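You operate a simulated robot arm through the tools that you are given. There is no shell and no other tool.

You run a simulated robot arm. Do the job below in one go: nothing can be reset, and whatever is moved stays where it is left.

TASK
Brush the dust off the cactus and water it from the small jug.
Fine: only a splash: compost dark, none running through; put brush and jug back. Set down upright: soft brush, small white jug. What is to be rubbed or washed off counts as gone when no trace of it is left.

It is judged by the outcome, as a careful person would: the job done as asked, and still so three seconds after it is handed in. It fails if anything else is knocked over, pushed out of place, dropped, spilled or broken.

THE ROBOT
A 7-joint arm with a two-finger parallel gripper, fixed in place. Base frame: the origin is on the floor under the middle of its stand, x ahead of it, y to its left, z up. Units: mm, rad, N and s.
It reaches about 1479 mm from its shoulder. Its first joint turns from -2.897 to 2.897 rad. Payload 4.4 kg.
The TCP is the grasp point between the finger pads, 23 mm short of the fingertips. In the tool frame z runs along the fingers and y along their closing line. Largest opening 94 mm; finger width 38, thickness 10; the body of the gripper, 54 by 96 mm, starts 39 mm behind the TCP.
Orientation is that of the tool frame in the base frame, as a unit quaternion [x, y, z, w]. With the fingers straight down and closing along the base's y, the tool's x points along the base's -x, its y along +y and its z along -z.

THE INTERFACE
- The arm moves only by the tool move_arm. Its arguments are lists of equal length, an entry for each row: "slide": the shift along the base's x, y, z in m, a list of three; "rot": the turn, a rotation vector about the base's x, y, z in rad, a list of three; "jaw": the opening, from 0 (shut) to 1 (fully open). In form: {"slide": [[x, y, z], ...], "rot": [[rx, ry, rz], ...], "jaw": [jaw, ...]}. A call has 1 to 20 rows; each row is the pose to reach, as a shift and turn from the pose commanded when the call began. A row lasts 0.2 s, in which the tool goes at most 50 mm and 0.15 rad; a call with a longer step from one row to the next is refused whole, and so is a gripper value outside its range. Where a pose cannot be reached the arm comes as near as it can. A force on the tool above 40 N (or 10 N above the force at the start of the call, whichever is more), or a blocked arm, ends the call early, and 0.2 s more pass. The fingers move at their own pace (about 72 mm/s each) and stop on an object; they squeeze with about 44 N. The grip force told is the motor's: it shows also when the fingers shut on nothing. Time passes only in rows, and 0.2 s behind the last, so rows that repeat a pose let the fingers close. It gives the time, the measured TCP pose, the force on the tool (base axes), the opening and the grip force at its end, in the units of the frame above (readings bear some noise), with the torque about the TCP (base axes, N m) and any sound that the robot's microphone picked up.
- Cameras (640 x 400 px; columns grow to the right, rows downward): "scene" is fixed at [49.9, -501.3, 1629.7]; the picture's right is [0.02, -1.00, 0.00], its down [-0.48, -0.01, -0.88] and it looks along [0.88, 0.02, -0.48] (base axes); focal length 375 px, centre (320, 200). "wrist" rides on the gripper at [86, 16, -74] in the tool frame; the picture's right is [-0.18, 0.98, 0.00], its down [-0.58, -0.11, -0.81] and it looks along [-0.79, -0.15, 0.59] (tool axes); focal length 243 px, centre (320, 200). There is no depth. A picture from a camera that has moved, and an enlarged one, comes with that camera's place and axes in the base frame and with its lens.
- snapshot(camera): a new picture of that camera. It takes no simulated time.
- close_up(camera, box): a new picture of the part [left, top, right, bottom] of that camera's present view, enlarged. It takes no simulated time.
- sign_off(): hands the job in; it is judged then, once.

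Nothing tells you positions but the pictures and the camera data. Unless the task says otherwise, let go and move clear before handing in.

The tools are called after "Request:" as a command line: name --argument value ..., lists and objects as JSON in quotes. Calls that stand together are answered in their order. move_arm: Moves the arm, as the interface text tells. Its arguments: {"type":"object","properties":{"slide":{"type":"array","items":{"type":"array","items":{"type":"number"}}},"rot":{"type":"array","items":{"type":"array","items":{"type":"number"}}},"jaw":{"type":"array","items":{"type":"number"}}},"required":["slide","rot","jaw"]} The other tools are called the same way: snapshot (camera) takes a picture; close_up (camera, box) takes an enlarged picture of a part of a camera's view; sign_off () hands the job in.

At the start:

```text
time: 0.0
position: [629.4, -236.2, 1404.4]
tool_rot: [-0.001, 1.0, 0.0, 0.0]
contact_force: [0.7, -0.1, 0.0]
ft_torque: [0.02, 0.02, 0.0]
finger_gap: 94.2
grip_force: 0.0
```

scene: 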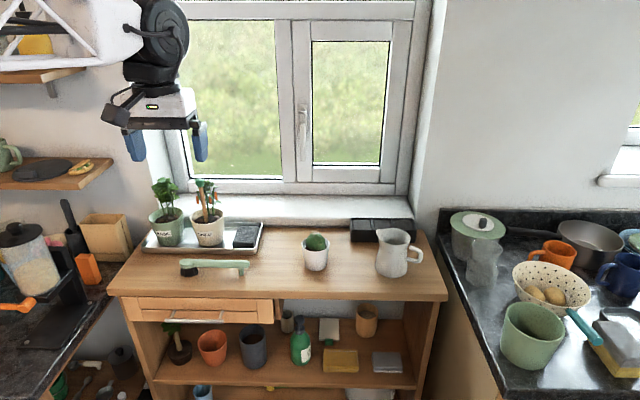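
wrist: 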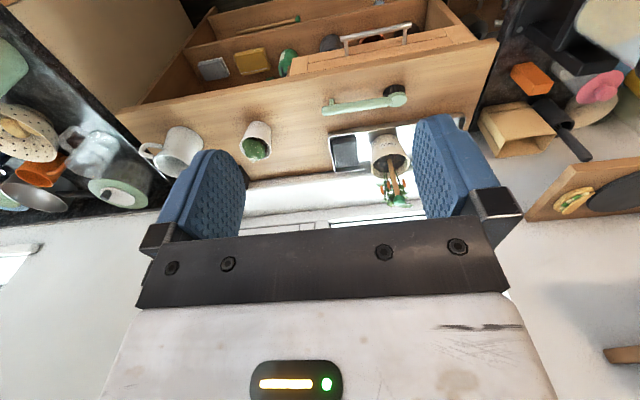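

I see a cabinet top in front of a window with a brush lying on it, a small cactus pot, and a white jug to its right. I'll take close-ups first to find exact places.

Request:
close_up --camera "scene" --box '[280, 200, 440, 300]'

Request:
close_up --camera "scene" --box '[130, 200, 290, 300]'

Request:
close_up --camera "wrist" --box '[120, 60, 440, 260]'

```text
4.00 times, centred on (360, 250) of scene
camera zoom: at [49.9, -501.3, 1629.7], right [0.02, -1.0, 0.0], down [-0.48, -0.01, -0.88], along [0.88, 0.02, -0.48], focal length 1501 px, centre (160, 0)
```

zoom: 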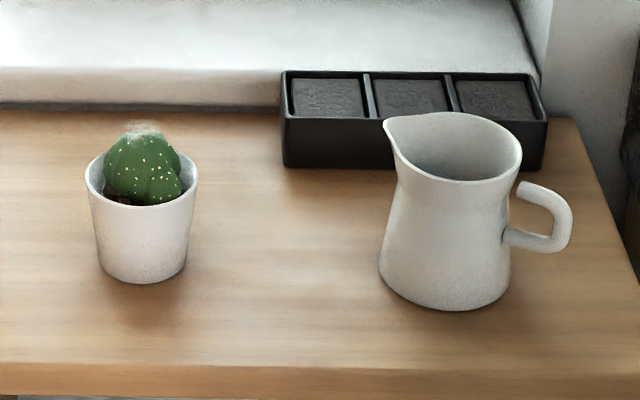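

```text
4.00 times, centred on (210, 250) of scene
camera zoom: at [49.9, -501.3, 1629.7], right [0.02, -1.0, 0.0], down [-0.48, -0.01, -0.88], along [0.88, 0.02, -0.48], focal length 1501 px, centre (760, 0)
```

zoom: 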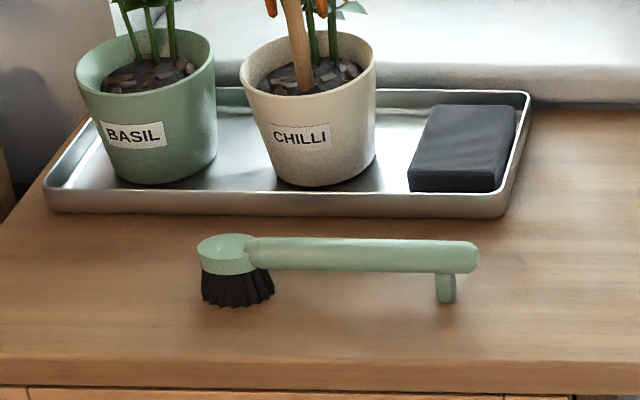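

```text
2.00 times, centred on (280, 160) of wrist
camera zoom: at [542.9, -220.4, 1480.3], right [0.18, 0.98, 0.0], down [0.58, -0.11, 0.81], along [0.79, -0.15, -0.59], focal length 485 px, centre (400, 280)
```

zoom: 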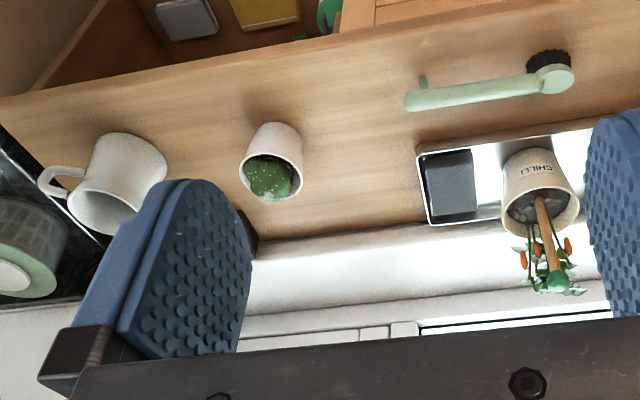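

The dust shows as a pale cap on top of the cactus at about (950, -469, 1037). The brush lies along y around x≈905, y -90..-270, and the jug is at about (947, -690) with its spout to +y and its handle to -y. I'll enlarge the details and move the wrist camera closer for a second view.

Request:
close_up --camera "scene" --box '[296, 225, 336, 250]'

Request:
close_up --camera "scene" --box '[370, 220, 434, 260]'

Request:
move_arm --slide '[[0.016, -0.025, -0.023], [0.032, -0.05, -0.046], [0.047, -0.075, -0.069], [0.063, -0.1, -0.092], [0.079, -0.125, -0.115], [0.095, -0.15, -0.138], [0.11, -0.175, -0.161], [0.126, -0.2, -0.184], [0.141, -0.225, -0.207], [0.157, -0.25, -0.23]]' --rot '[[0, 0, 0], [0, 0, 0], [0, 0, 0], [0, 0, 0], [0, 0, 0], [0, 0, 0], [0, 0, 0], [0, 0, 0], [0, 0, 0], [0, 0, 0]]' --jaw '[1, 1, 1, 1, 1, 1, 1, 1, 1, 1]'

Request:
snapshot --camera "wrist"

Request:
snapshot --camera "scene"

```text
16.00 times, centred on (316, 238) of scene
camera zoom: at [49.9, -501.3, 1629.7], right [0.02, -1.0, 0.0], down [-0.48, -0.01, -0.88], along [0.88, 0.02, -0.48], focal length 6002 px, centre (384, -400)
```

zoom: 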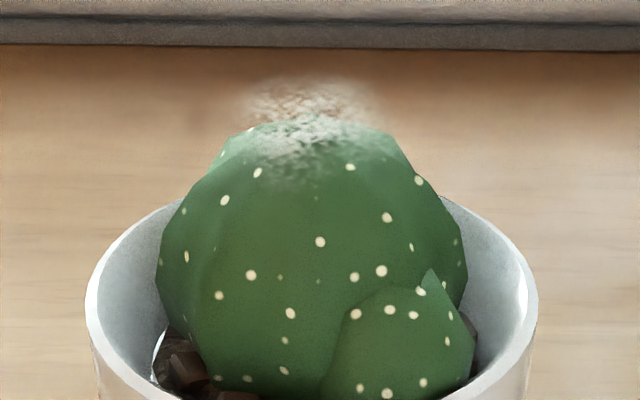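

```text
10.00 times, centred on (402, 240) of scene
camera zoom: at [49.9, -501.3, 1629.7], right [0.02, -1.0, 0.0], down [-0.48, -0.01, -0.88], along [0.88, 0.02, -0.48], focal length 3751 px, centre (-500, -200)
```

zoom: 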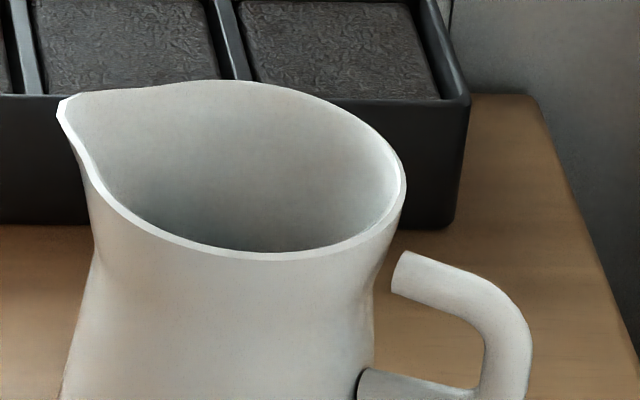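

```text
time: 2.2
position: [784.5, -485.6, 1176.8]
tool_rot: [0.0, 1.0, -0.001, 0.001]
contact_force: [0.1, 0.8, 1.2]
ft_torque: [0.0, -0.01, 0.05]
finger_gap: 94.1
grip_force: 0.2
```

```text
taken
camera wrist: at [697.6, -470.0, 1251.6], right [0.18, 0.98, 0.0], down [0.58, -0.11, 0.81], along [0.79, -0.15, -0.59], focal length 243 px, centre (320, 200)
```

wrist: 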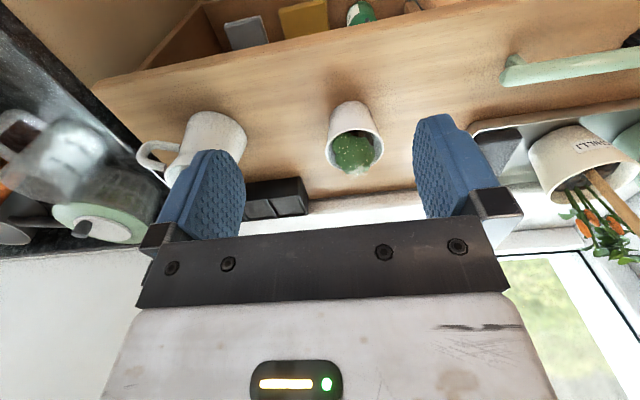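

```text
taken
```

scene: 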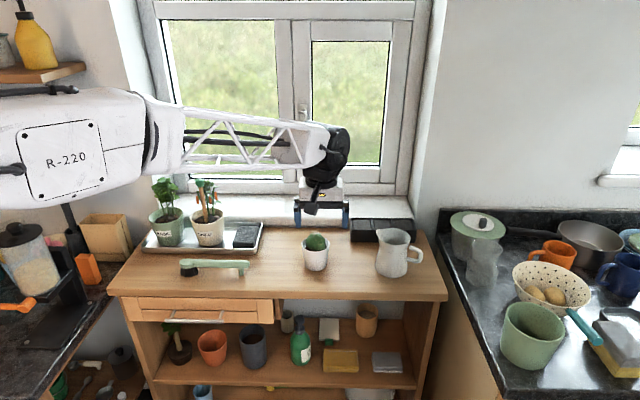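

The wrist camera now looks down on the cactus from the robot side. I'll enlarge the cactus, jug and brush in this view to fix their places.

Request:
close_up --camera "wrist" --box '[304, 90, 400, 180]'

Request:
close_up --camera "wrist" --box '[120, 90, 280, 190]'

Request:
close_up --camera "wrist" --box '[480, 20, 640, 120]'

```text
4.44 times, centred on (352, 135) of wrist
camera zoom: at [697.6, -470.0, 1251.6], right [0.18, 0.98, 0.0], down [0.58, -0.11, 0.81], along [0.79, -0.15, -0.59], focal length 1078 px, centre (178, 489)
```

zoom: 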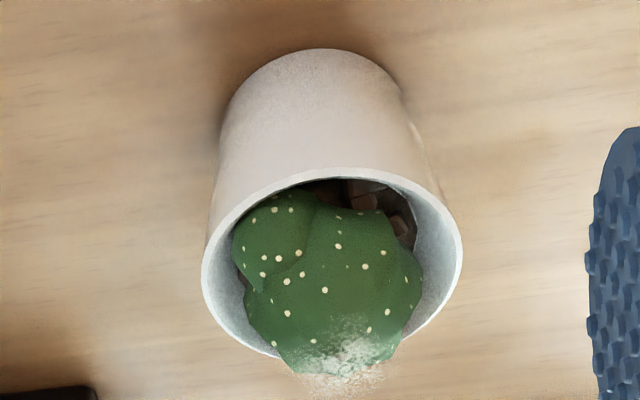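

```text
4.00 times, centred on (200, 140) of wrist
camera zoom: at [697.6, -470.0, 1251.6], right [0.18, 0.98, 0.0], down [0.58, -0.11, 0.81], along [0.79, -0.15, -0.59], focal length 970 px, centre (800, 440)
```

zoom: 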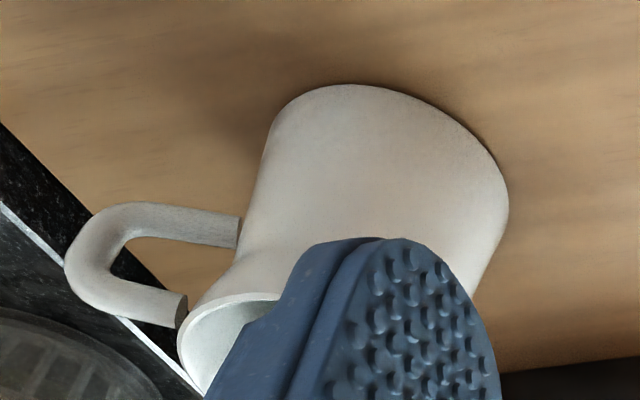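

```text
4.00 times, centred on (560, 70) of wrist
camera zoom: at [697.6, -470.0, 1251.6], right [0.18, 0.98, 0.0], down [0.58, -0.11, 0.81], along [0.79, -0.15, -0.59], focal length 970 px, centre (-640, 720)
```

zoom: 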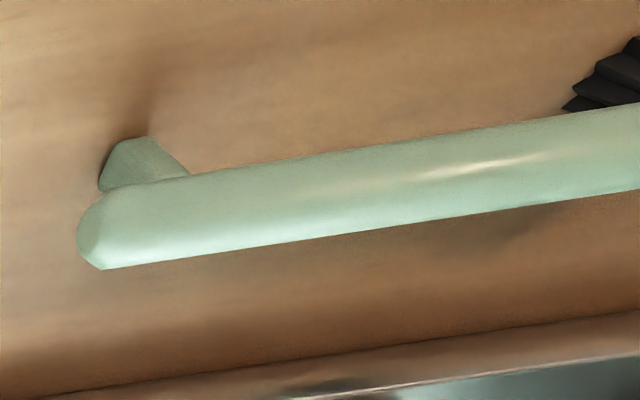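

Pot, jug and brush are all in clear view, but the heights are still uncertain by a centimetre or so. I'll move above the brush handle, about (905, -205), turning the gripper 90° so its jaws close along x. That also gives me a fresh view.

Request:
move_arm --slide '[[0.01, 0.024, -0.005], [0.02, 0.047, -0.01], [0.03, 0.07, -0.015], [0.04, 0.094, -0.02], [0.05, 0.117, -0.025], [0.06, 0.14, -0.03], [0.07, 0.164, -0.04], [0.08, 0.187, -0.05], [0.09, 0.21, -0.06], [0.1, 0.234, -0.07], [0.11, 0.257, -0.08], [0.12, 0.28, -0.09]]' --rot '[[0, 0, 0.131], [0, 0, 0.262], [0, 0, 0.393], [0, 0, 0.524], [0, 0, 0.654], [0, 0, 0.785], [0, 0, 0.916], [0, 0, 1.047], [0, 0, 1.178], [0, 0, 1.309], [0, 0, 1.44], [0, 0, 1.571]]' --jaw '[1, 1, 1, 1, 1, 1, 1, 1, 1, 1, 1, 1]'

Request:
snapshot --camera "wrist"

Request:
close_up --camera "scene" --box '[150, 170, 310, 300]'

```text
time: 4.8
position: [906.8, -205.7, 1086.2]
tool_rot: [0.708, -0.706, 0.0, 0.001]
contact_force: [-0.1, 0.0, 0.2]
ft_torque: [0.0, 0.0, 0.01]
finger_gap: 94.0
grip_force: 0.0
```

```text
taken
camera wrist: at [890.7, -293.3, 1161.4], right [-0.98, 0.18, 0.0], down [0.11, 0.58, 0.81], along [0.15, 0.79, -0.59], focal length 243 px, centre (320, 200)
```

wrist: 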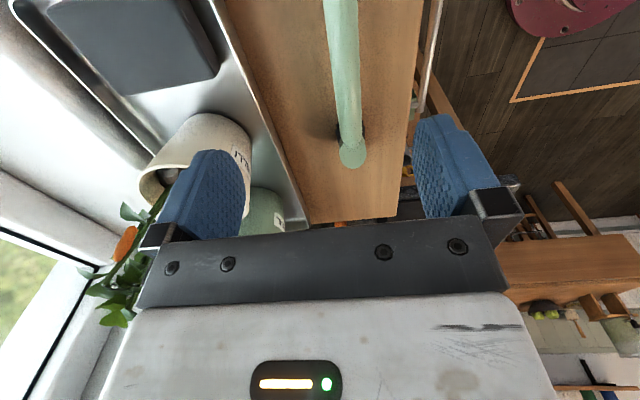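

```text
3.08 times, centred on (230, 235) of scene
camera zoom: at [49.9, -501.3, 1629.7], right [0.02, -1.0, 0.0], down [-0.48, -0.01, -0.88], along [0.88, 0.02, -0.48], focal length 1154 px, centre (597, 92)
```

zoom: 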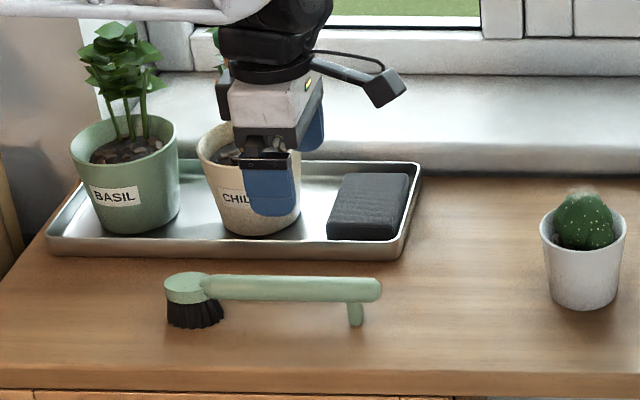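

The gripper's approach line falls at image column 320 and the handle sits about 19 mm to its -x side, so the handle is near x≈888 with its centre at about z≈962. I'll shift over it, go part of the way down, and look again.

Request:
move_arm --slide '[[-0.009, 0, -0.02], [-0.0185, 0, -0.04], [-0.0185, 0, -0.06], [-0.0185, 0, -0.07]]' --rot '[[0, 0, 0], [0, 0, 0], [0, 0, 0], [0, 0, 0]]' --jaw '[1, 1, 1, 1]'

Request:
snapshot --camera "wrist"

Request:
close_up --camera "scene" --box '[170, 210, 290, 285]'

```text
time: 5.8
position: [887.3, -206.4, 1014.7]
tool_rot: [0.707, -0.707, 0.0, 0.0]
contact_force: [-1.1, 0.0, 0.7]
ft_torque: [-0.03, -0.01, 0.02]
finger_gap: 94.1
grip_force: 0.1
```

```text
taken
camera wrist: at [870.9, -293.0, 1089.7], right [-0.98, 0.18, 0.0], down [0.11, 0.58, 0.81], along [0.15, 0.79, -0.59], focal length 243 px, centre (320, 200)
```

wrist: 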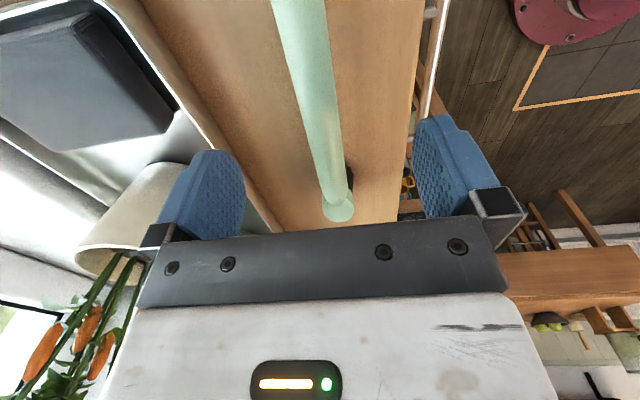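

```text
5.33 times, centred on (230, 248) of scene
camera zoom: at [49.9, -501.3, 1629.7], right [0.02, -1.0, 0.0], down [-0.48, -0.01, -0.88], along [0.88, 0.02, -0.48], focal length 2001 px, centre (800, -53)
```

zoom: 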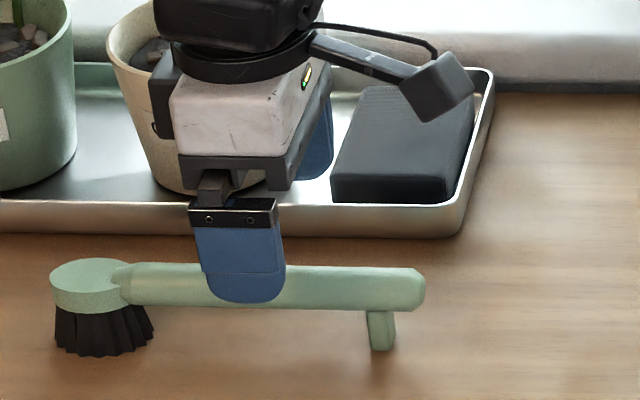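

The handle is centred between the fingers. I'll go down gently to z≈970, watching the force, then look again.

Request:
move_arm --slide '[[0, 0, -0.01], [0, 0, -0.02], [0, 0, -0.03], [0, 0, -0.038], [0, 0, -0.044]]' --rot '[[0, 0, 0], [0, 0, 0], [0, 0, 0], [0, 0, 0], [0, 0, 0]]' --jaw '[1, 1, 1, 1, 1]'

Request:
snapshot --camera "wrist"

Request:
close_up --camera "scene" --box '[170, 210, 290, 285]'

```text
time: 7.0
position: [887.6, -206.0, 972.2]
tool_rot: [-0.707, 0.708, 0.0, 0.0]
contact_force: [0.6, -0.7, -0.7]
ft_torque: [0.0, 0.0, 0.0]
finger_gap: 94.0
grip_force: 0.1
```

```text
taken
camera wrist: at [871.3, -293.1, 1046.6], right [-0.98, 0.18, 0.0], down [0.11, 0.58, 0.81], along [0.15, 0.79, -0.59], focal length 243 px, centre (320, 200)
```

wrist: 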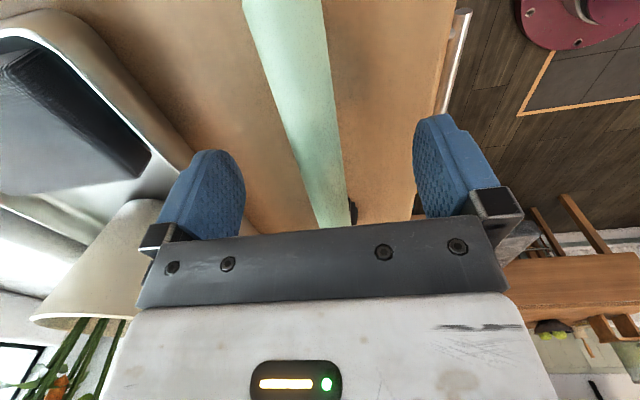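

```text
5.33 times, centred on (230, 248) of scene
camera zoom: at [49.9, -501.3, 1629.7], right [0.02, -1.0, 0.0], down [-0.48, -0.01, -0.88], along [0.88, 0.02, -0.48], focal length 2001 px, centre (800, -53)
```

zoom: 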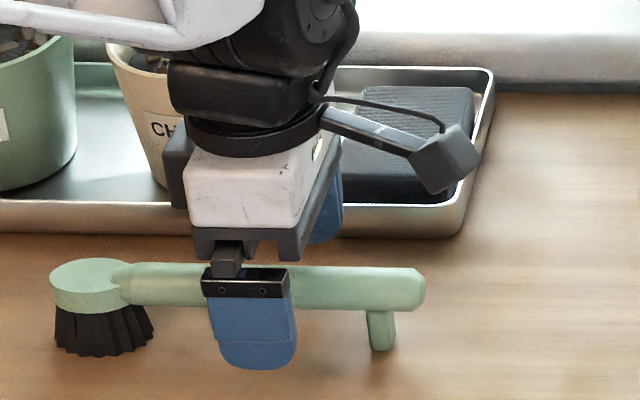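

The fingers straddle the handle, its centre at about z≈964. I'll go 5 mm lower and close on it.

Request:
move_arm --slide '[[0, 0, -0.003], [0, 0, -0.005], [0, 0, -0.005], [0, 0, -0.005], [0, 0, -0.005], [0, 0, -0.005], [0, 0, -0.005]]' --rot '[[0, 0, 0], [0, 0, 0], [0, 0, 0], [0, 0, 0], [0, 0, 0], [0, 0, 0], [0, 0, 0]]' --jaw '[1, 1, 0.6, 0.3, 0, 0, 0]'

Request:
snapshot --camera "wrist"

Request:
close_up --camera "scene" --box '[170, 210, 290, 285]'

```text
time: 8.6
position: [888.3, -205.3, 967.1]
tool_rot: [-0.707, 0.707, 0.0, 0.0]
contact_force: [-0.4, -0.7, 1.5]
ft_torque: [0.0, 0.03, -0.02]
finger_gap: 20.4
grip_force: 44.0
```

```text
taken
camera wrist: at [871.4, -293.3, 1042.1], right [-0.98, 0.18, 0.0], down [0.11, 0.58, 0.81], along [0.15, 0.79, -0.59], focal length 243 px, centre (320, 200)
```

wrist: 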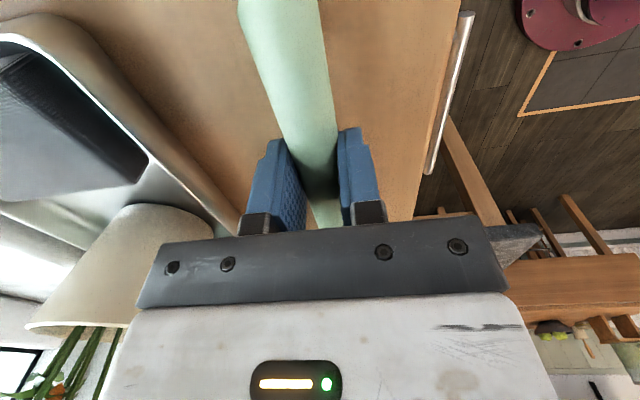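

```text
5.33 times, centred on (230, 248) of scene
camera zoom: at [49.9, -501.3, 1629.7], right [0.02, -1.0, 0.0], down [-0.48, -0.01, -0.88], along [0.88, 0.02, -0.48], focal length 2001 px, centre (800, -53)
```

zoom: 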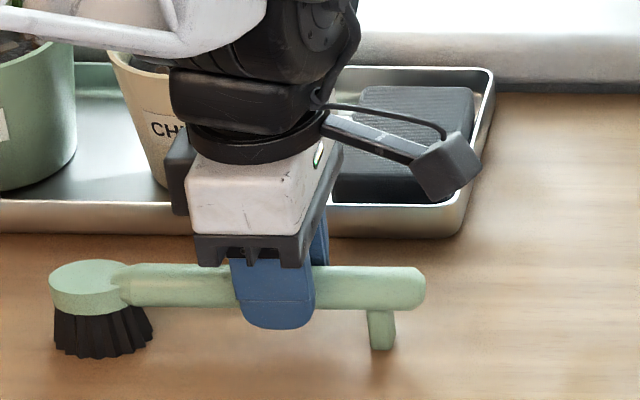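

The brush is gripped (20.4 mm gap) at pose (888, -205, 967), which I'll use again to put it back. I'll lift it straight up, then turn it so the head points away from the robot, and move it to just above and behind the cactus.

Request:
move_arm --slide '[[0, 0, 0.02], [0, 0, 0.05], [0, 0, 0.085], [0, 0, 0.12], [0, 0, 0.15]]' --rot '[[0, 0, 0], [0, 0, 0], [0, 0, 0], [0, 0, 0], [0, 0, 0]]' --jaw '[0, 0, 0, 0, 0]'

Request:
close_up --camera "scene" --box '[150, 170, 310, 270]'

Request:
snapshot --camera "wrist"

```text
time: 9.8
position: [886.6, -203.5, 1116.1]
tool_rot: [0.708, -0.707, 0.001, 0.001]
contact_force: [-0.3, 0.0, -1.3]
ft_torque: [-0.02, 0.02, 0.02]
finger_gap: 20.2
grip_force: 44.3
```

```text
4.00 times, centred on (230, 220) of scene
camera zoom: at [49.9, -501.3, 1629.7], right [0.02, -1.0, 0.0], down [-0.48, -0.01, -0.88], along [0.88, 0.02, -0.48], focal length 1501 px, centre (680, 120)
```

zoom: 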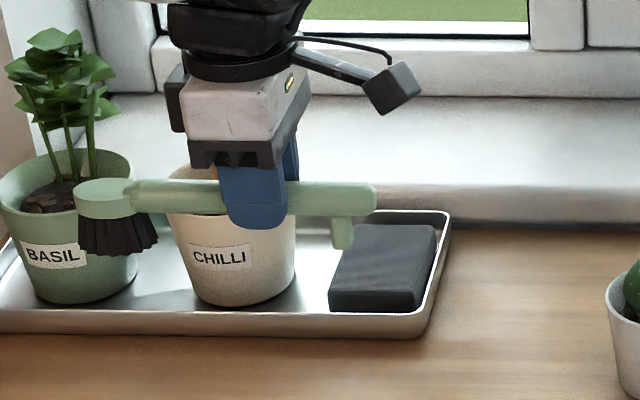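

```text
taken
camera wrist: at [869.8, -292.3, 1191.5], right [-0.98, 0.18, 0.0], down [0.11, 0.58, 0.81], along [0.15, 0.79, -0.59], focal length 243 px, centre (320, 200)
```

wrist: 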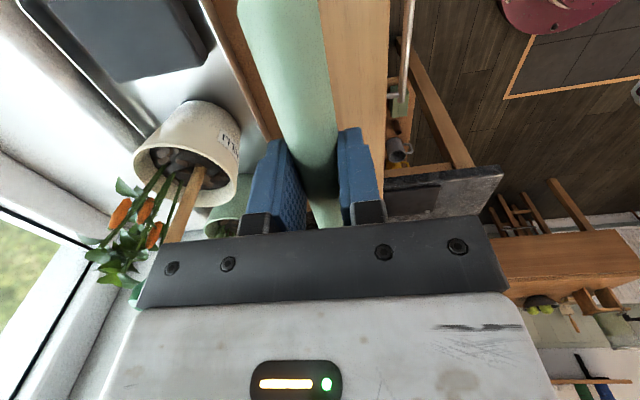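

The brush hangs level with its bristle tips about 31.5 mm below the TCP, which puts the table at z≈935. Next I swing it to point along +x and carry it over to the cactus with about 35 mm of clearance.

Request:
move_arm --slide '[[-0.01, -0.01, 0], [-0.02, -0.025, 0], [-0.03, -0.045, 0], [-0.04, -0.07, 0], [-0.05, -0.095, 0], [-0.06, -0.12, 0], [-0.065, -0.145, 0], [-0.065, -0.17, 0], [-0.065, -0.195, 0], [-0.065, -0.22, 0], [-0.065, -0.24, 0], [-0.065, -0.259, 0]]' --rot '[[0, 0, -0.131], [0, 0, -0.262], [0, 0, -0.393], [0, 0, -0.524], [0, 0, -0.654], [0, 0, -0.785], [0, 0, -0.916], [0, 0, -1.047], [0, 0, -1.178], [0, 0, -1.309], [0, 0, -1.44], [0, 0, -1.571]]' --jaw '[0, 0, 0, 0, 0, 0, 0, 0, 0, 0, 0, 0]'

Request:
snapshot --camera "wrist"

Request:
close_up --camera "scene" --box '[270, 190, 366, 250]'

```text
time: 12.4
position: [824.8, -464.5, 1116.1]
tool_rot: [0.001, 1.0, 0.001, 0.0]
contact_force: [0.0, -0.4, -0.9]
ft_torque: [0.04, 0.0, -0.01]
finger_gap: 20.3
grip_force: 44.3
```

```text
taken
camera wrist: at [737.1, -449.8, 1190.3], right [0.19, 0.98, 0.0], down [0.58, -0.11, 0.81], along [0.79, -0.15, -0.59], focal length 243 px, centre (320, 200)
```

wrist: 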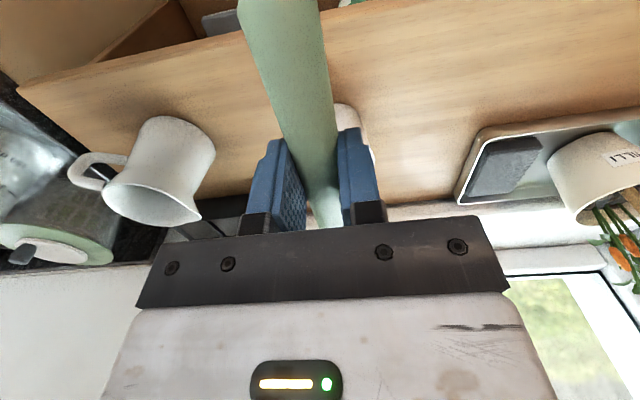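

```text
6.67 times, centred on (318, 220) of scene
camera zoom: at [49.9, -501.3, 1629.7], right [0.02, -1.0, 0.0], down [-0.48, -0.01, -0.88], along [0.88, 0.02, -0.48], focal length 2501 px, centre (333, 67)
```

zoom: 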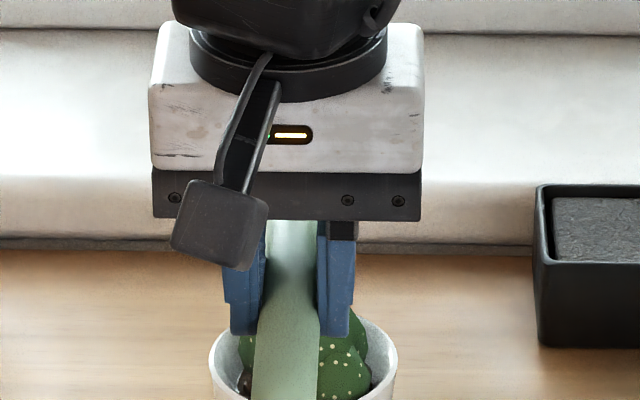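

The brush is over the cactus: bristle centre near x≈920, y≈-465, tips at z≈1084. I'll lower it slowly until the tips are about level with the top of the cactus, then check force and view.

Request:
move_arm --slide '[[0, 0, -0.008], [0, 0, -0.016], [0, 0, -0.022], [0, 0, -0.026], [0, 0, -0.03]]' --rot '[[0, 0, 0], [0, 0, 0], [0, 0, 0], [0, 0, 0], [0, 0, 0]]' --jaw '[0, 0, 0, 0, 0]'

Request:
close_up --camera "scene" --box '[270, 200, 366, 260]'

Request:
close_up --camera "wrist" --box '[220, 80, 420, 240]'

```text
time: 13.6
position: [823.0, -464.1, 1086.0]
tool_rot: [0.0, 1.0, -0.001, -0.001]
contact_force: [0.1, 0.0, -0.7]
ft_torque: [-0.05, 0.03, 0.0]
finger_gap: 20.1
grip_force: 43.9
```

```text
6.67 times, centred on (318, 230) of scene
camera zoom: at [49.9, -501.3, 1629.7], right [0.02, -1.0, 0.0], down [-0.48, -0.01, -0.88], along [0.88, 0.02, -0.48], focal length 2501 px, centre (333, 0)
```

zoom: 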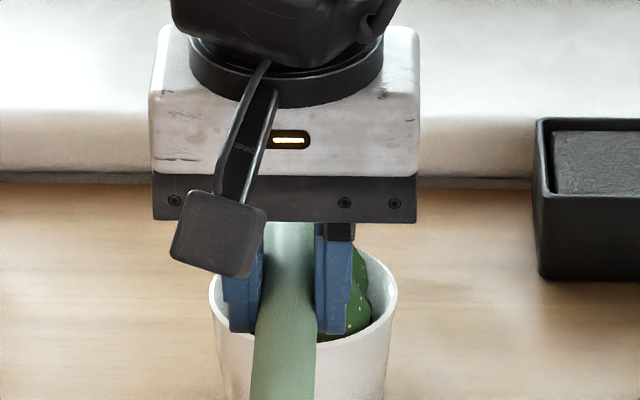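

```text
2.50 times, centred on (320, 160) of wrist
camera zoom: at [736.6, -448.9, 1161.4], right [0.18, 0.98, 0.0], down [0.58, -0.11, 0.81], along [0.79, -0.15, -0.59], focal length 606 px, centre (320, 300)
```

zoom: 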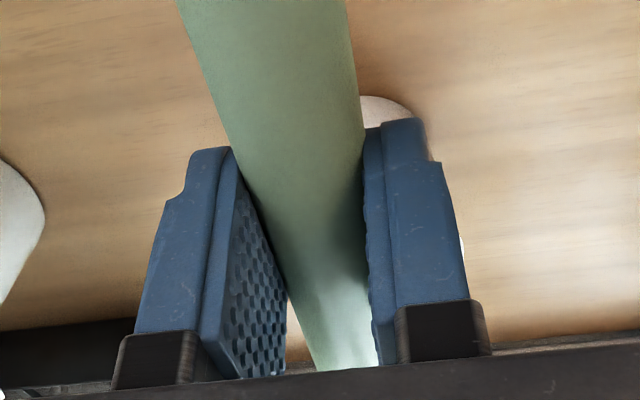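

With the brush pointing away, the gripper hides the contact from both cameras. I'll lift and turn the brush so its head points to -y with the gripper on the +y side of the cactus, so the scene camera can see the bristles meet the cactus.

Request:
move_arm --slide '[[0, 0, 0.015], [0, 0, 0.03], [0.008, 0.008, 0.03], [0.016, 0.016, 0.03], [0.025, 0.024, 0.03], [0.034, 0.032, 0.03], [0.043, 0.04, 0.03], [0.052, 0.048, 0.03], [0.061, 0.056, 0.03], [0.07, 0.064, 0.03], [0.078, 0.072, 0.03], [0.086, 0.08, 0.03], [0.095, 0.087, 0.03], [0.103, 0.094, 0.03]]' --rot '[[0, 0, 0], [0, 0, 0], [0, 0, -0.131], [0, 0, -0.262], [0, 0, -0.393], [0, 0, -0.524], [0, 0, -0.654], [0, 0, -0.785], [0, 0, -0.916], [0, 0, -1.047], [0, 0, -1.178], [0, 0, -1.309], [0, 0, -1.44], [0, 0, -1.571]]' --jaw '[0, 0, 0, 0, 0, 0, 0, 0, 0, 0, 0, 0, 0, 0]'

Request:
snapshot --camera "scene"

Request:
close_up --camera "scene" --box '[270, 200, 366, 260]'

Request:
snapshot --camera "wrist"

```text
time: 16.6
position: [926.2, -369.5, 1117.0]
tool_rot: [0.708, 0.706, 0.0, 0.001]
contact_force: [0.4, -0.2, -0.8]
ft_torque: [0.06, -0.02, -0.04]
finger_gap: 20.5
grip_force: 43.9
```

```text
taken
```

scene: 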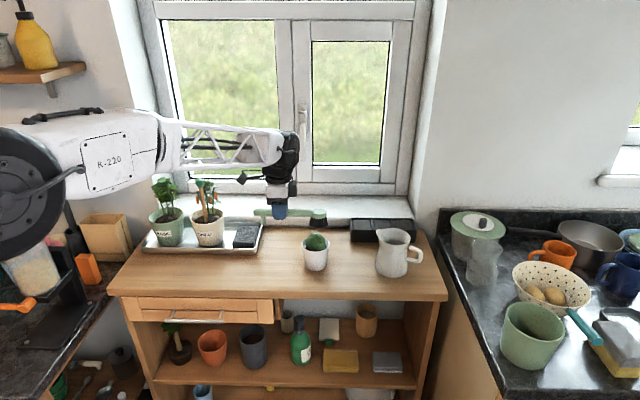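

```text
6.67 times, centred on (318, 230) of scene
camera zoom: at [49.9, -501.3, 1629.7], right [0.02, -1.0, 0.0], down [-0.48, -0.01, -0.88], along [0.88, 0.02, -0.48], focal length 2501 px, centre (333, 0)
```

zoom: 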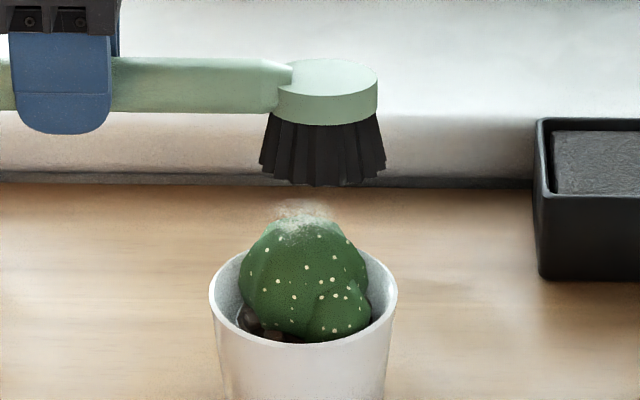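

```text
taken
camera wrist: at [942.2, -284.7, 1191.2], right [0.98, -0.19, 0.0], down [-0.11, -0.58, 0.81], along [-0.15, -0.79, -0.59], focal length 243 px, centre (320, 200)
```

wrist: 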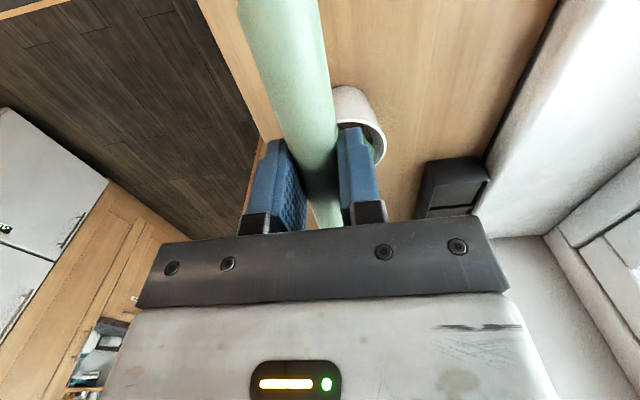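

Now the scene camera sees the bristles above the dust cap. The head is slightly too far to -y, and the wrist picture hints that the pot is a little further +x. I'll enlarge both views to check alignment.

Request:
close_up --camera "wrist" --box '[280, 60, 424, 150]'

Request:
close_up --camera "scene" --box '[290, 205, 346, 240]'

```text
4.44 times, centred on (352, 105) of wrist
camera zoom: at [942.2, -284.7, 1191.2], right [0.98, -0.19, 0.0], down [-0.11, -0.58, 0.81], along [-0.15, -0.79, -0.59], focal length 1078 px, centre (178, 622)
```

zoom: 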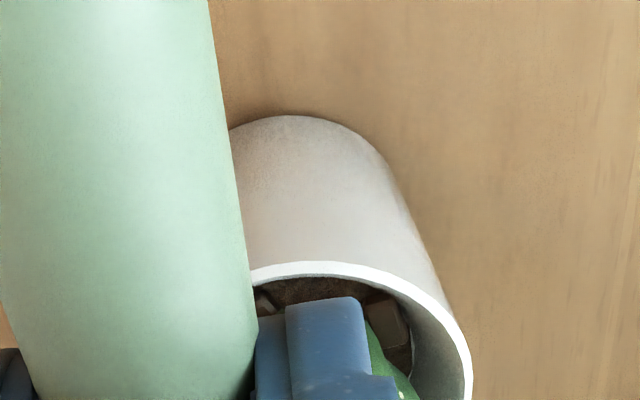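

```text
11.43 times, centred on (318, 222) of scene
camera zoom: at [49.9, -501.3, 1629.7], right [0.02, -1.0, 0.0], down [-0.48, -0.01, -0.88], along [0.88, 0.02, -0.48], focal length 4287 px, centre (343, -57)
```

zoom: 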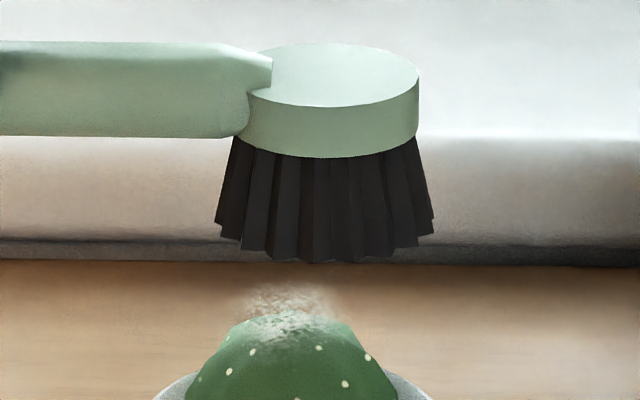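

The head needs about 10 mm more toward +y and about 10 mm toward +x to sit over the dust. I'll shift it and lower it until the tips are just clear of the cactus.

Request:
move_arm --slide '[[0.005, 0.005, -0.006], [0.01, 0.0095, -0.012], [0.01, 0.0095, -0.02], [0.01, 0.0095, -0.026], [0.01, 0.0095, -0.032]]' --rot '[[0, 0, 0], [0, 0, 0], [0, 0, 0], [0, 0, 0], [0, 0, 0]]' --jaw '[0, 0, 0, 0, 0]'

Request:
close_up --camera "scene" --box '[282, 210, 354, 255]'

Request:
close_up --camera "wrist" --box '[240, 60, 464, 200]'

```text
time: 17.8
position: [935.7, -361.2, 1084.4]
tool_rot: [0.707, 0.707, 0.0, 0.0]
contact_force: [-0.2, -0.4, -1.2]
ft_torque: [0.05, 0.0, 0.0]
finger_gap: 20.3
grip_force: 44.2
```

```text
8.89 times, centred on (318, 232) of scene
camera zoom: at [49.9, -501.3, 1629.7], right [0.02, -1.0, 0.0], down [-0.48, -0.01, -0.88], along [0.88, 0.02, -0.48], focal length 3335 px, centre (338, -89)
```

zoom: 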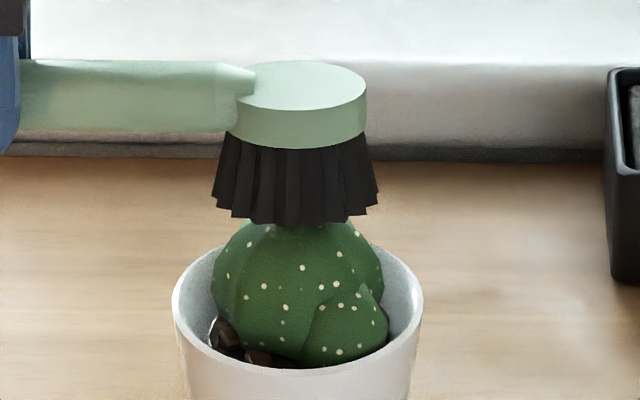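

```text
2.86 times, centred on (352, 130) of wrist
camera zoom: at [952.5, -275.2, 1158.9], right [0.98, -0.18, 0.0], down [-0.11, -0.58, 0.81], along [-0.15, -0.79, -0.59], focal length 693 px, centre (229, 400)
```

zoom: 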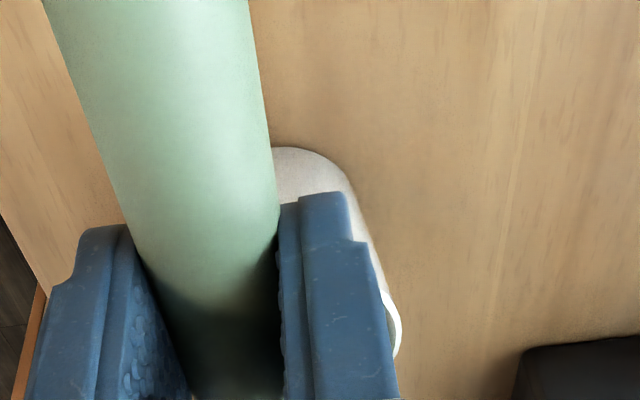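

The bristles are now just over the dust with no contact force yet. I'll go down in small steps and watch the force and the picture.

Request:
move_arm --slide '[[0.004, 0, -0.002], [0.004, 0, -0.004], [0.004, 0, -0.006]]' --rot '[[0, 0, 0], [0, 0, 0], [0, 0, 0]]' --jaw '[0, 0, 0]'

Request:
close_up --camera "scene" --box '[282, 210, 354, 255]'

```text
time: 18.6
position: [939.4, -361.2, 1078.8]
tool_rot: [0.707, 0.707, 0.0, 0.0]
contact_force: [-1.2, 0.4, 4.2]
ft_torque: [-0.4, 0.04, -0.1]
finger_gap: 20.1
grip_force: 44.0
```

```text
8.89 times, centred on (318, 232) of scene
camera zoom: at [49.9, -501.3, 1629.7], right [0.02, -1.0, 0.0], down [-0.48, -0.01, -0.88], along [0.88, 0.02, -0.48], focal length 3335 px, centre (338, -89)
```

zoom: 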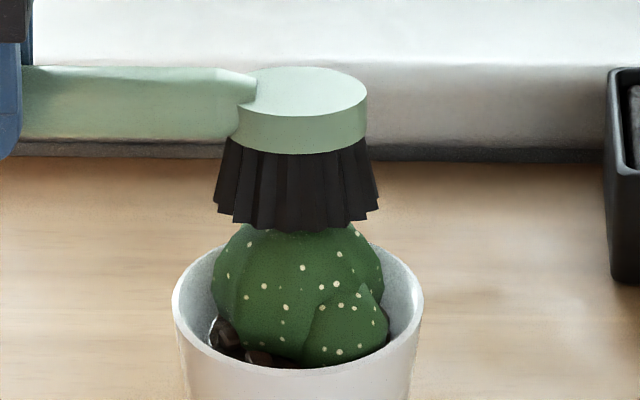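

There is contact at about 5 N with the pot undisturbed. I'll ease up 1 mm and make small slow strokes along y, then check the force and the look of the cactus.

Request:
move_arm --slide '[[0, 0, 0.001], [0, 0.004, 0.001], [0, 0.008, 0.001], [0, 0.012, 0.001], [0, 0.008, 0.001], [0, 0.004, 0.001], [0, 0, 0.001]]' --rot '[[0, 0, 0], [0, 0, 0], [0, 0, 0], [0, 0, 0], [0, 0, 0], [0, 0, 0], [0, 0, 0]]' --jaw '[0, 0, 0, 0, 0, 0, 0]'

Request:
close_up --camera "scene" --box '[282, 210, 354, 255]'

```text
time: 20.2
position: [940.3, -361.2, 1079.2]
tool_rot: [0.707, 0.708, 0.0, 0.0]
contact_force: [-0.7, 0.1, -1.5]
ft_torque: [0.05, 0.01, 0.02]
finger_gap: 20.2
grip_force: 43.6
```

```text
8.89 times, centred on (318, 232) of scene
camera zoom: at [49.9, -501.3, 1629.7], right [0.02, -1.0, 0.0], down [-0.48, -0.01, -0.88], along [0.88, 0.02, -0.48], focal length 3335 px, centre (338, -89)
```

zoom: 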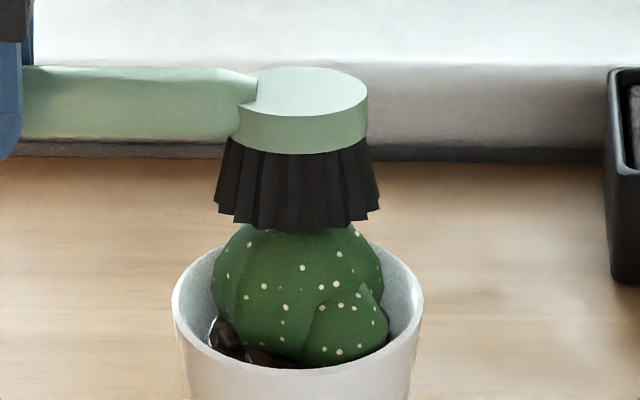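

At this height the bristles barely skim it. I'll lower by 0.5 mm for a light touch, stroke in both directions, then lift away to inspect.

Request:
move_arm --slide '[[0, 0, -0.0005], [0, 0.005, -0.0005], [0, 0.01, -0.0005], [0, 0.014, -0.0005], [0, 0.008, -0.0005], [0, 0, -0.0005], [0, -0.006, -0.0005], [0, -0.012, -0.0005], [0, -0.006, -0.0005], [0, 0, -0.0005]]' --rot '[[0, 0, 0], [0, 0, 0], [0, 0, 0], [0, 0, 0], [0, 0, 0], [0, 0, 0], [0, 0, 0], [0, 0, 0], [0, 0, 0], [0, 0, 0]]' --jaw '[0, 0, 0, 0, 0, 0, 0, 0, 0, 0]'

Request:
move_arm --slide '[[0, 0, 0.01], [0, 0, 0.025], [0, 0.03, 0.04], [0, 0.06, 0.04]]' --rot '[[0, 0, 0], [0, 0, 0], [0, 0, 0], [0, 0, 0]]' --jaw '[0, 0, 0, 0]'

Request:
close_up --camera "scene" --box '[296, 225, 336, 250]'

Request:
close_up --camera "scene" --box '[270, 200, 366, 260]'

```text
time: 22.4
position: [941.1, -361.6, 1079.1]
tool_rot: [0.707, 0.707, 0.0, 0.0]
contact_force: [0.9, -1.5, 4.7]
ft_torque: [-0.6, 0.02, 0.04]
finger_gap: 20.0
grip_force: 43.6
```

```text
time: 23.4
position: [939.9, -302.8, 1117.2]
tool_rot: [0.707, 0.708, 0.0, 0.0]
contact_force: [0.7, 0.3, -0.6]
ft_torque: [0.01, -0.03, 0.05]
finger_gap: 20.2
grip_force: 44.3
```

```text
16.00 times, centred on (316, 238) of scene
camera zoom: at [49.9, -501.3, 1629.7], right [0.02, -1.0, 0.0], down [-0.48, -0.01, -0.88], along [0.88, 0.02, -0.48], focal length 6002 px, centre (384, -400)
```

zoom: 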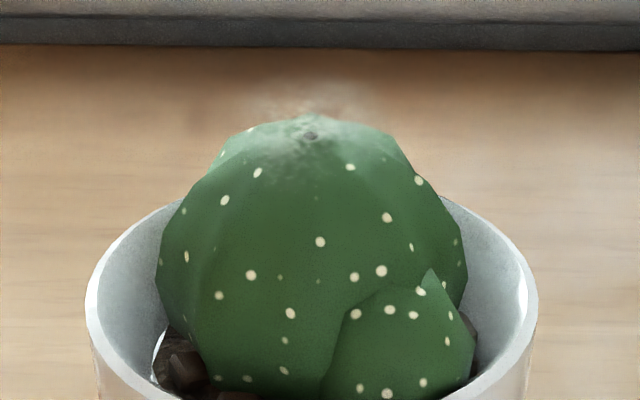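

```text
6.67 times, centred on (318, 230) of scene
camera zoom: at [49.9, -501.3, 1629.7], right [0.02, -1.0, 0.0], down [-0.48, -0.01, -0.88], along [0.88, 0.02, -0.48], focal length 2501 px, centre (333, 0)
```

zoom: 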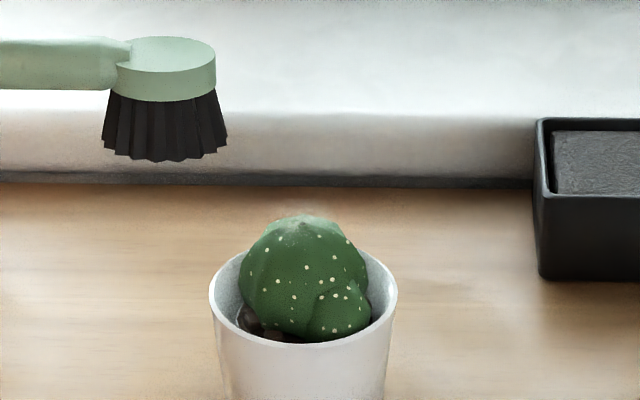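

The dust is visibly thinner and the pot hasn't moved, so light strokes work. I'll go back for more passes, along y and then along x.

Request:
move_arm --slide '[[0, -0.03, 0], [0, -0.06, 0], [0, -0.06, -0.02], [0, -0.06, -0.035], [0, -0.06, -0.04], [0, -0.053, -0.04], [0, -0.046, -0.04], [0, -0.053, -0.04], [0, -0.06, -0.04], [0, -0.067, -0.04], [0, -0.074, -0.04], [0, -0.067, -0.04], [0, -0.06, -0.04], [0, -0.053, -0.04], [0, -0.046, -0.04], [0, -0.053, -0.04], [0, -0.06, -0.04], [0, -0.067, -0.04], [0, -0.074, -0.04], [0, -0.06, -0.04]]' --rot '[[0, 0, 0], [0, 0, 0], [0, 0, 0], [0, 0, 0], [0, 0, 0], [0, 0, 0], [0, 0, 0], [0, 0, 0], [0, 0, 0], [0, 0, 0], [0, 0, 0], [0, 0, 0], [0, 0, 0], [0, 0, 0], [0, 0, 0], [0, 0, 0], [0, 0, 0], [0, 0, 0], [0, 0, 0], [0, 0, 0]]' --jaw '[0, 0, 0, 0, 0, 0, 0, 0, 0, 0, 0, 0, 0, 0, 0, 0, 0, 0, 0, 0]'

Request:
move_arm --slide '[[0.005, 0, 0], [0.01, 0, 0], [0.015, 0, 0], [0.01, 0, 0], [0.005, 0, 0], [0, 0, 0], [-0.005, 0, 0], [-0.01, 0, 0], [-0.005, 0, 0], [0, 0, 0], [0.005, 0, 0], [0.01, 0, 0], [0.015, 0, 0], [0.01, 0, 0], [0.005, 0, 0], [0, 0, 0]]' --rot '[[0, 0, 0], [0, 0, 0], [0, 0, 0], [0, 0, 0], [0, 0, 0], [0, 0, 0], [0, 0, 0], [0, 0, 0], [0, 0, 0], [0, 0, 0], [0, 0, 0], [0, 0, 0], [0, 0, 0], [0, 0, 0], [0, 0, 0], [0, 0, 0]]' --jaw '[0, 0, 0, 0, 0, 0, 0, 0, 0, 0, 0, 0, 0, 0, 0, 0]'

Request:
move_arm --slide '[[0, 0, 0.01], [0, 0, 0.025], [0, 0.03, 0.04], [0, 0.06, 0.04]]' --rot '[[0, 0, 0], [0, 0, 0], [0, 0, 0], [0, 0, 0]]' --jaw '[0, 0, 0, 0]'

Request:
close_up --camera "scene" --box '[296, 225, 336, 250]'

```text
time: 27.6
position: [941.2, -360.3, 1079.4]
tool_rot: [0.707, 0.707, -0.001, 0.0]
contact_force: [0.1, -0.8, -0.7]
ft_torque: [-0.1, 0.02, 0.01]
finger_gap: 20.5
grip_force: 43.8
```

```text
time: 31.0
position: [939.2, -361.2, 1078.2]
tool_rot: [0.706, 0.708, 0.0, 0.001]
contact_force: [0.4, -0.7, -1.2]
ft_torque: [0.03, -0.01, 0.01]
finger_gap: 20.6
grip_force: 43.5
```

```text
time: 32.0
position: [942.0, -304.1, 1117.3]
tool_rot: [0.707, 0.707, 0.0, 0.0]
contact_force: [0.1, 0.5, -0.6]
ft_torque: [0.03, -0.03, -0.04]
finger_gap: 20.4
grip_force: 44.1
```

```text
16.00 times, centred on (316, 238) of scene
camera zoom: at [49.9, -501.3, 1629.7], right [0.02, -1.0, 0.0], down [-0.48, -0.01, -0.88], along [0.88, 0.02, -0.48], focal length 6002 px, centre (384, -400)
```

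zoom: 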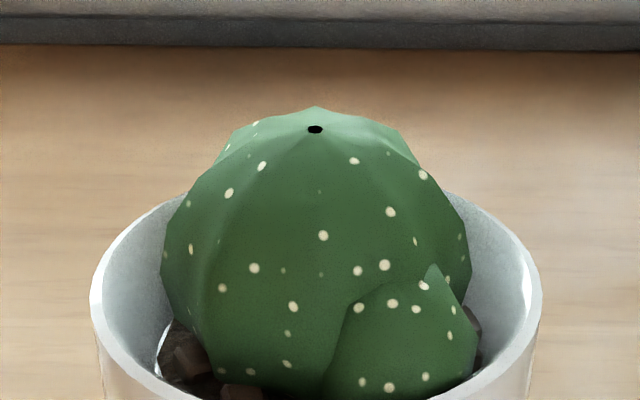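

From the scene camera the dust looks gone and the pot has shifted no more than a millimetre or two. I'll inspect from the wrist camera too, as the far side may still have traces.

Request:
snapshot --camera "wrist"

Request:
close_up --camera "scene" --box '[308, 228, 324, 238]'

Request:
close_up --camera "scene" --box '[280, 200, 440, 300]'

```text
taken
camera wrist: at [957.7, -218.0, 1191.7], right [0.98, -0.18, 0.0], down [-0.11, -0.58, 0.81], along [-0.15, -0.79, -0.59], focal length 243 px, centre (320, 200)
```

wrist: 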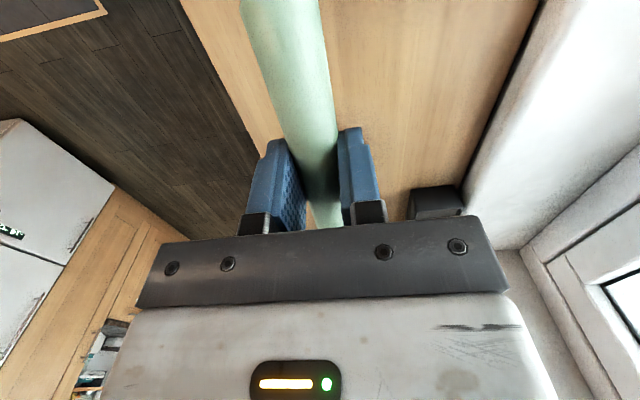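

```text
16.00 times, centred on (316, 233) of scene
camera zoom: at [49.9, -501.3, 1629.7], right [0.02, -1.0, 0.0], down [-0.48, -0.01, -0.88], along [0.88, 0.02, -0.48], focal length 6002 px, centre (384, -328)
```

zoom: 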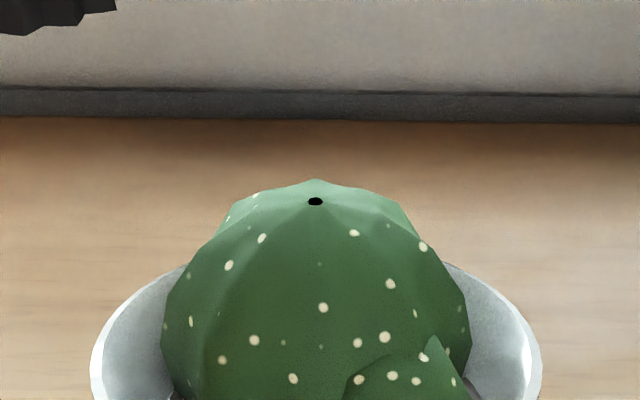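

```text
4.00 times, centred on (360, 250) of scene
camera zoom: at [49.9, -501.3, 1629.7], right [0.02, -1.0, 0.0], down [-0.48, -0.01, -0.88], along [0.88, 0.02, -0.48], focal length 1501 px, centre (160, 0)
```

zoom: 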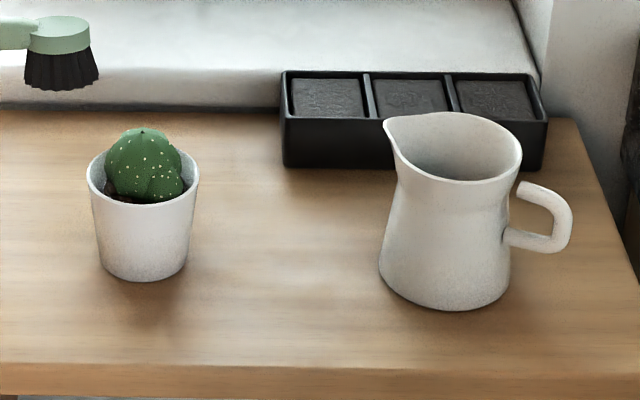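

The pot has shifted only about 3 mm and the cap looks clean. I'll move the wrist camera to the side to look down on the cactus top from another direction before putting the brush away.

Request:
move_arm --slide '[[-0.03, -0.009, 0.014], [-0.06, -0.018, 0.028], [-0.09, -0.028, 0.042]]' --rot '[[0, 0, 0], [0, 0, 0], [0, 0, 0]]' --jaw '[0, 0, 0]'

Request:
snapshot --camera "wrist"

Request:
close_up --camera "wrist" --box '[380, 120, 476, 220]'

```text
time: 32.8
position: [850.0, -330.6, 1159.5]
tool_rot: [0.707, 0.707, -0.001, -0.001]
contact_force: [-0.5, -0.2, -1.5]
ft_torque: [0.03, 0.01, 0.0]
finger_gap: 20.3
grip_force: 43.6
```

```text
taken
camera wrist: at [866.4, -244.2, 1234.5], right [0.98, -0.18, 0.0], down [-0.11, -0.58, 0.81], along [-0.15, -0.79, -0.59], focal length 243 px, centre (320, 200)
```

wrist: 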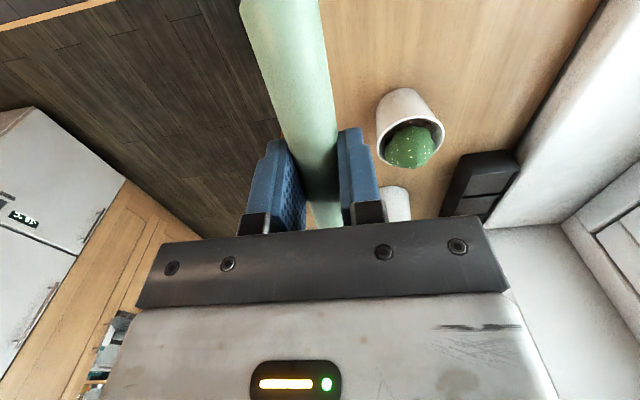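

```text
4.00 times, centred on (428, 170) of wrist
camera zoom: at [866.4, -244.2, 1234.5], right [0.98, -0.18, 0.0], down [-0.11, -0.58, 0.81], along [-0.15, -0.79, -0.59], focal length 970 px, centre (-112, 320)
```

zoom: 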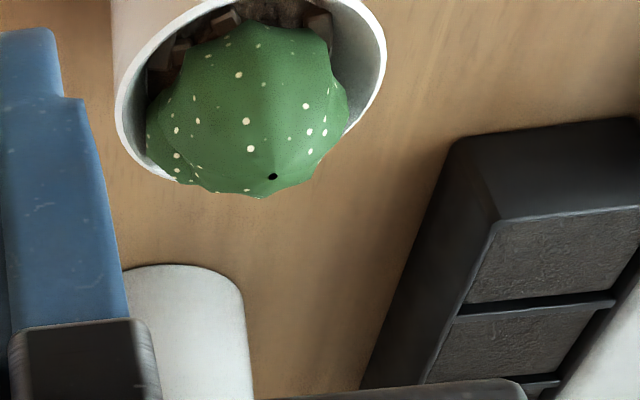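

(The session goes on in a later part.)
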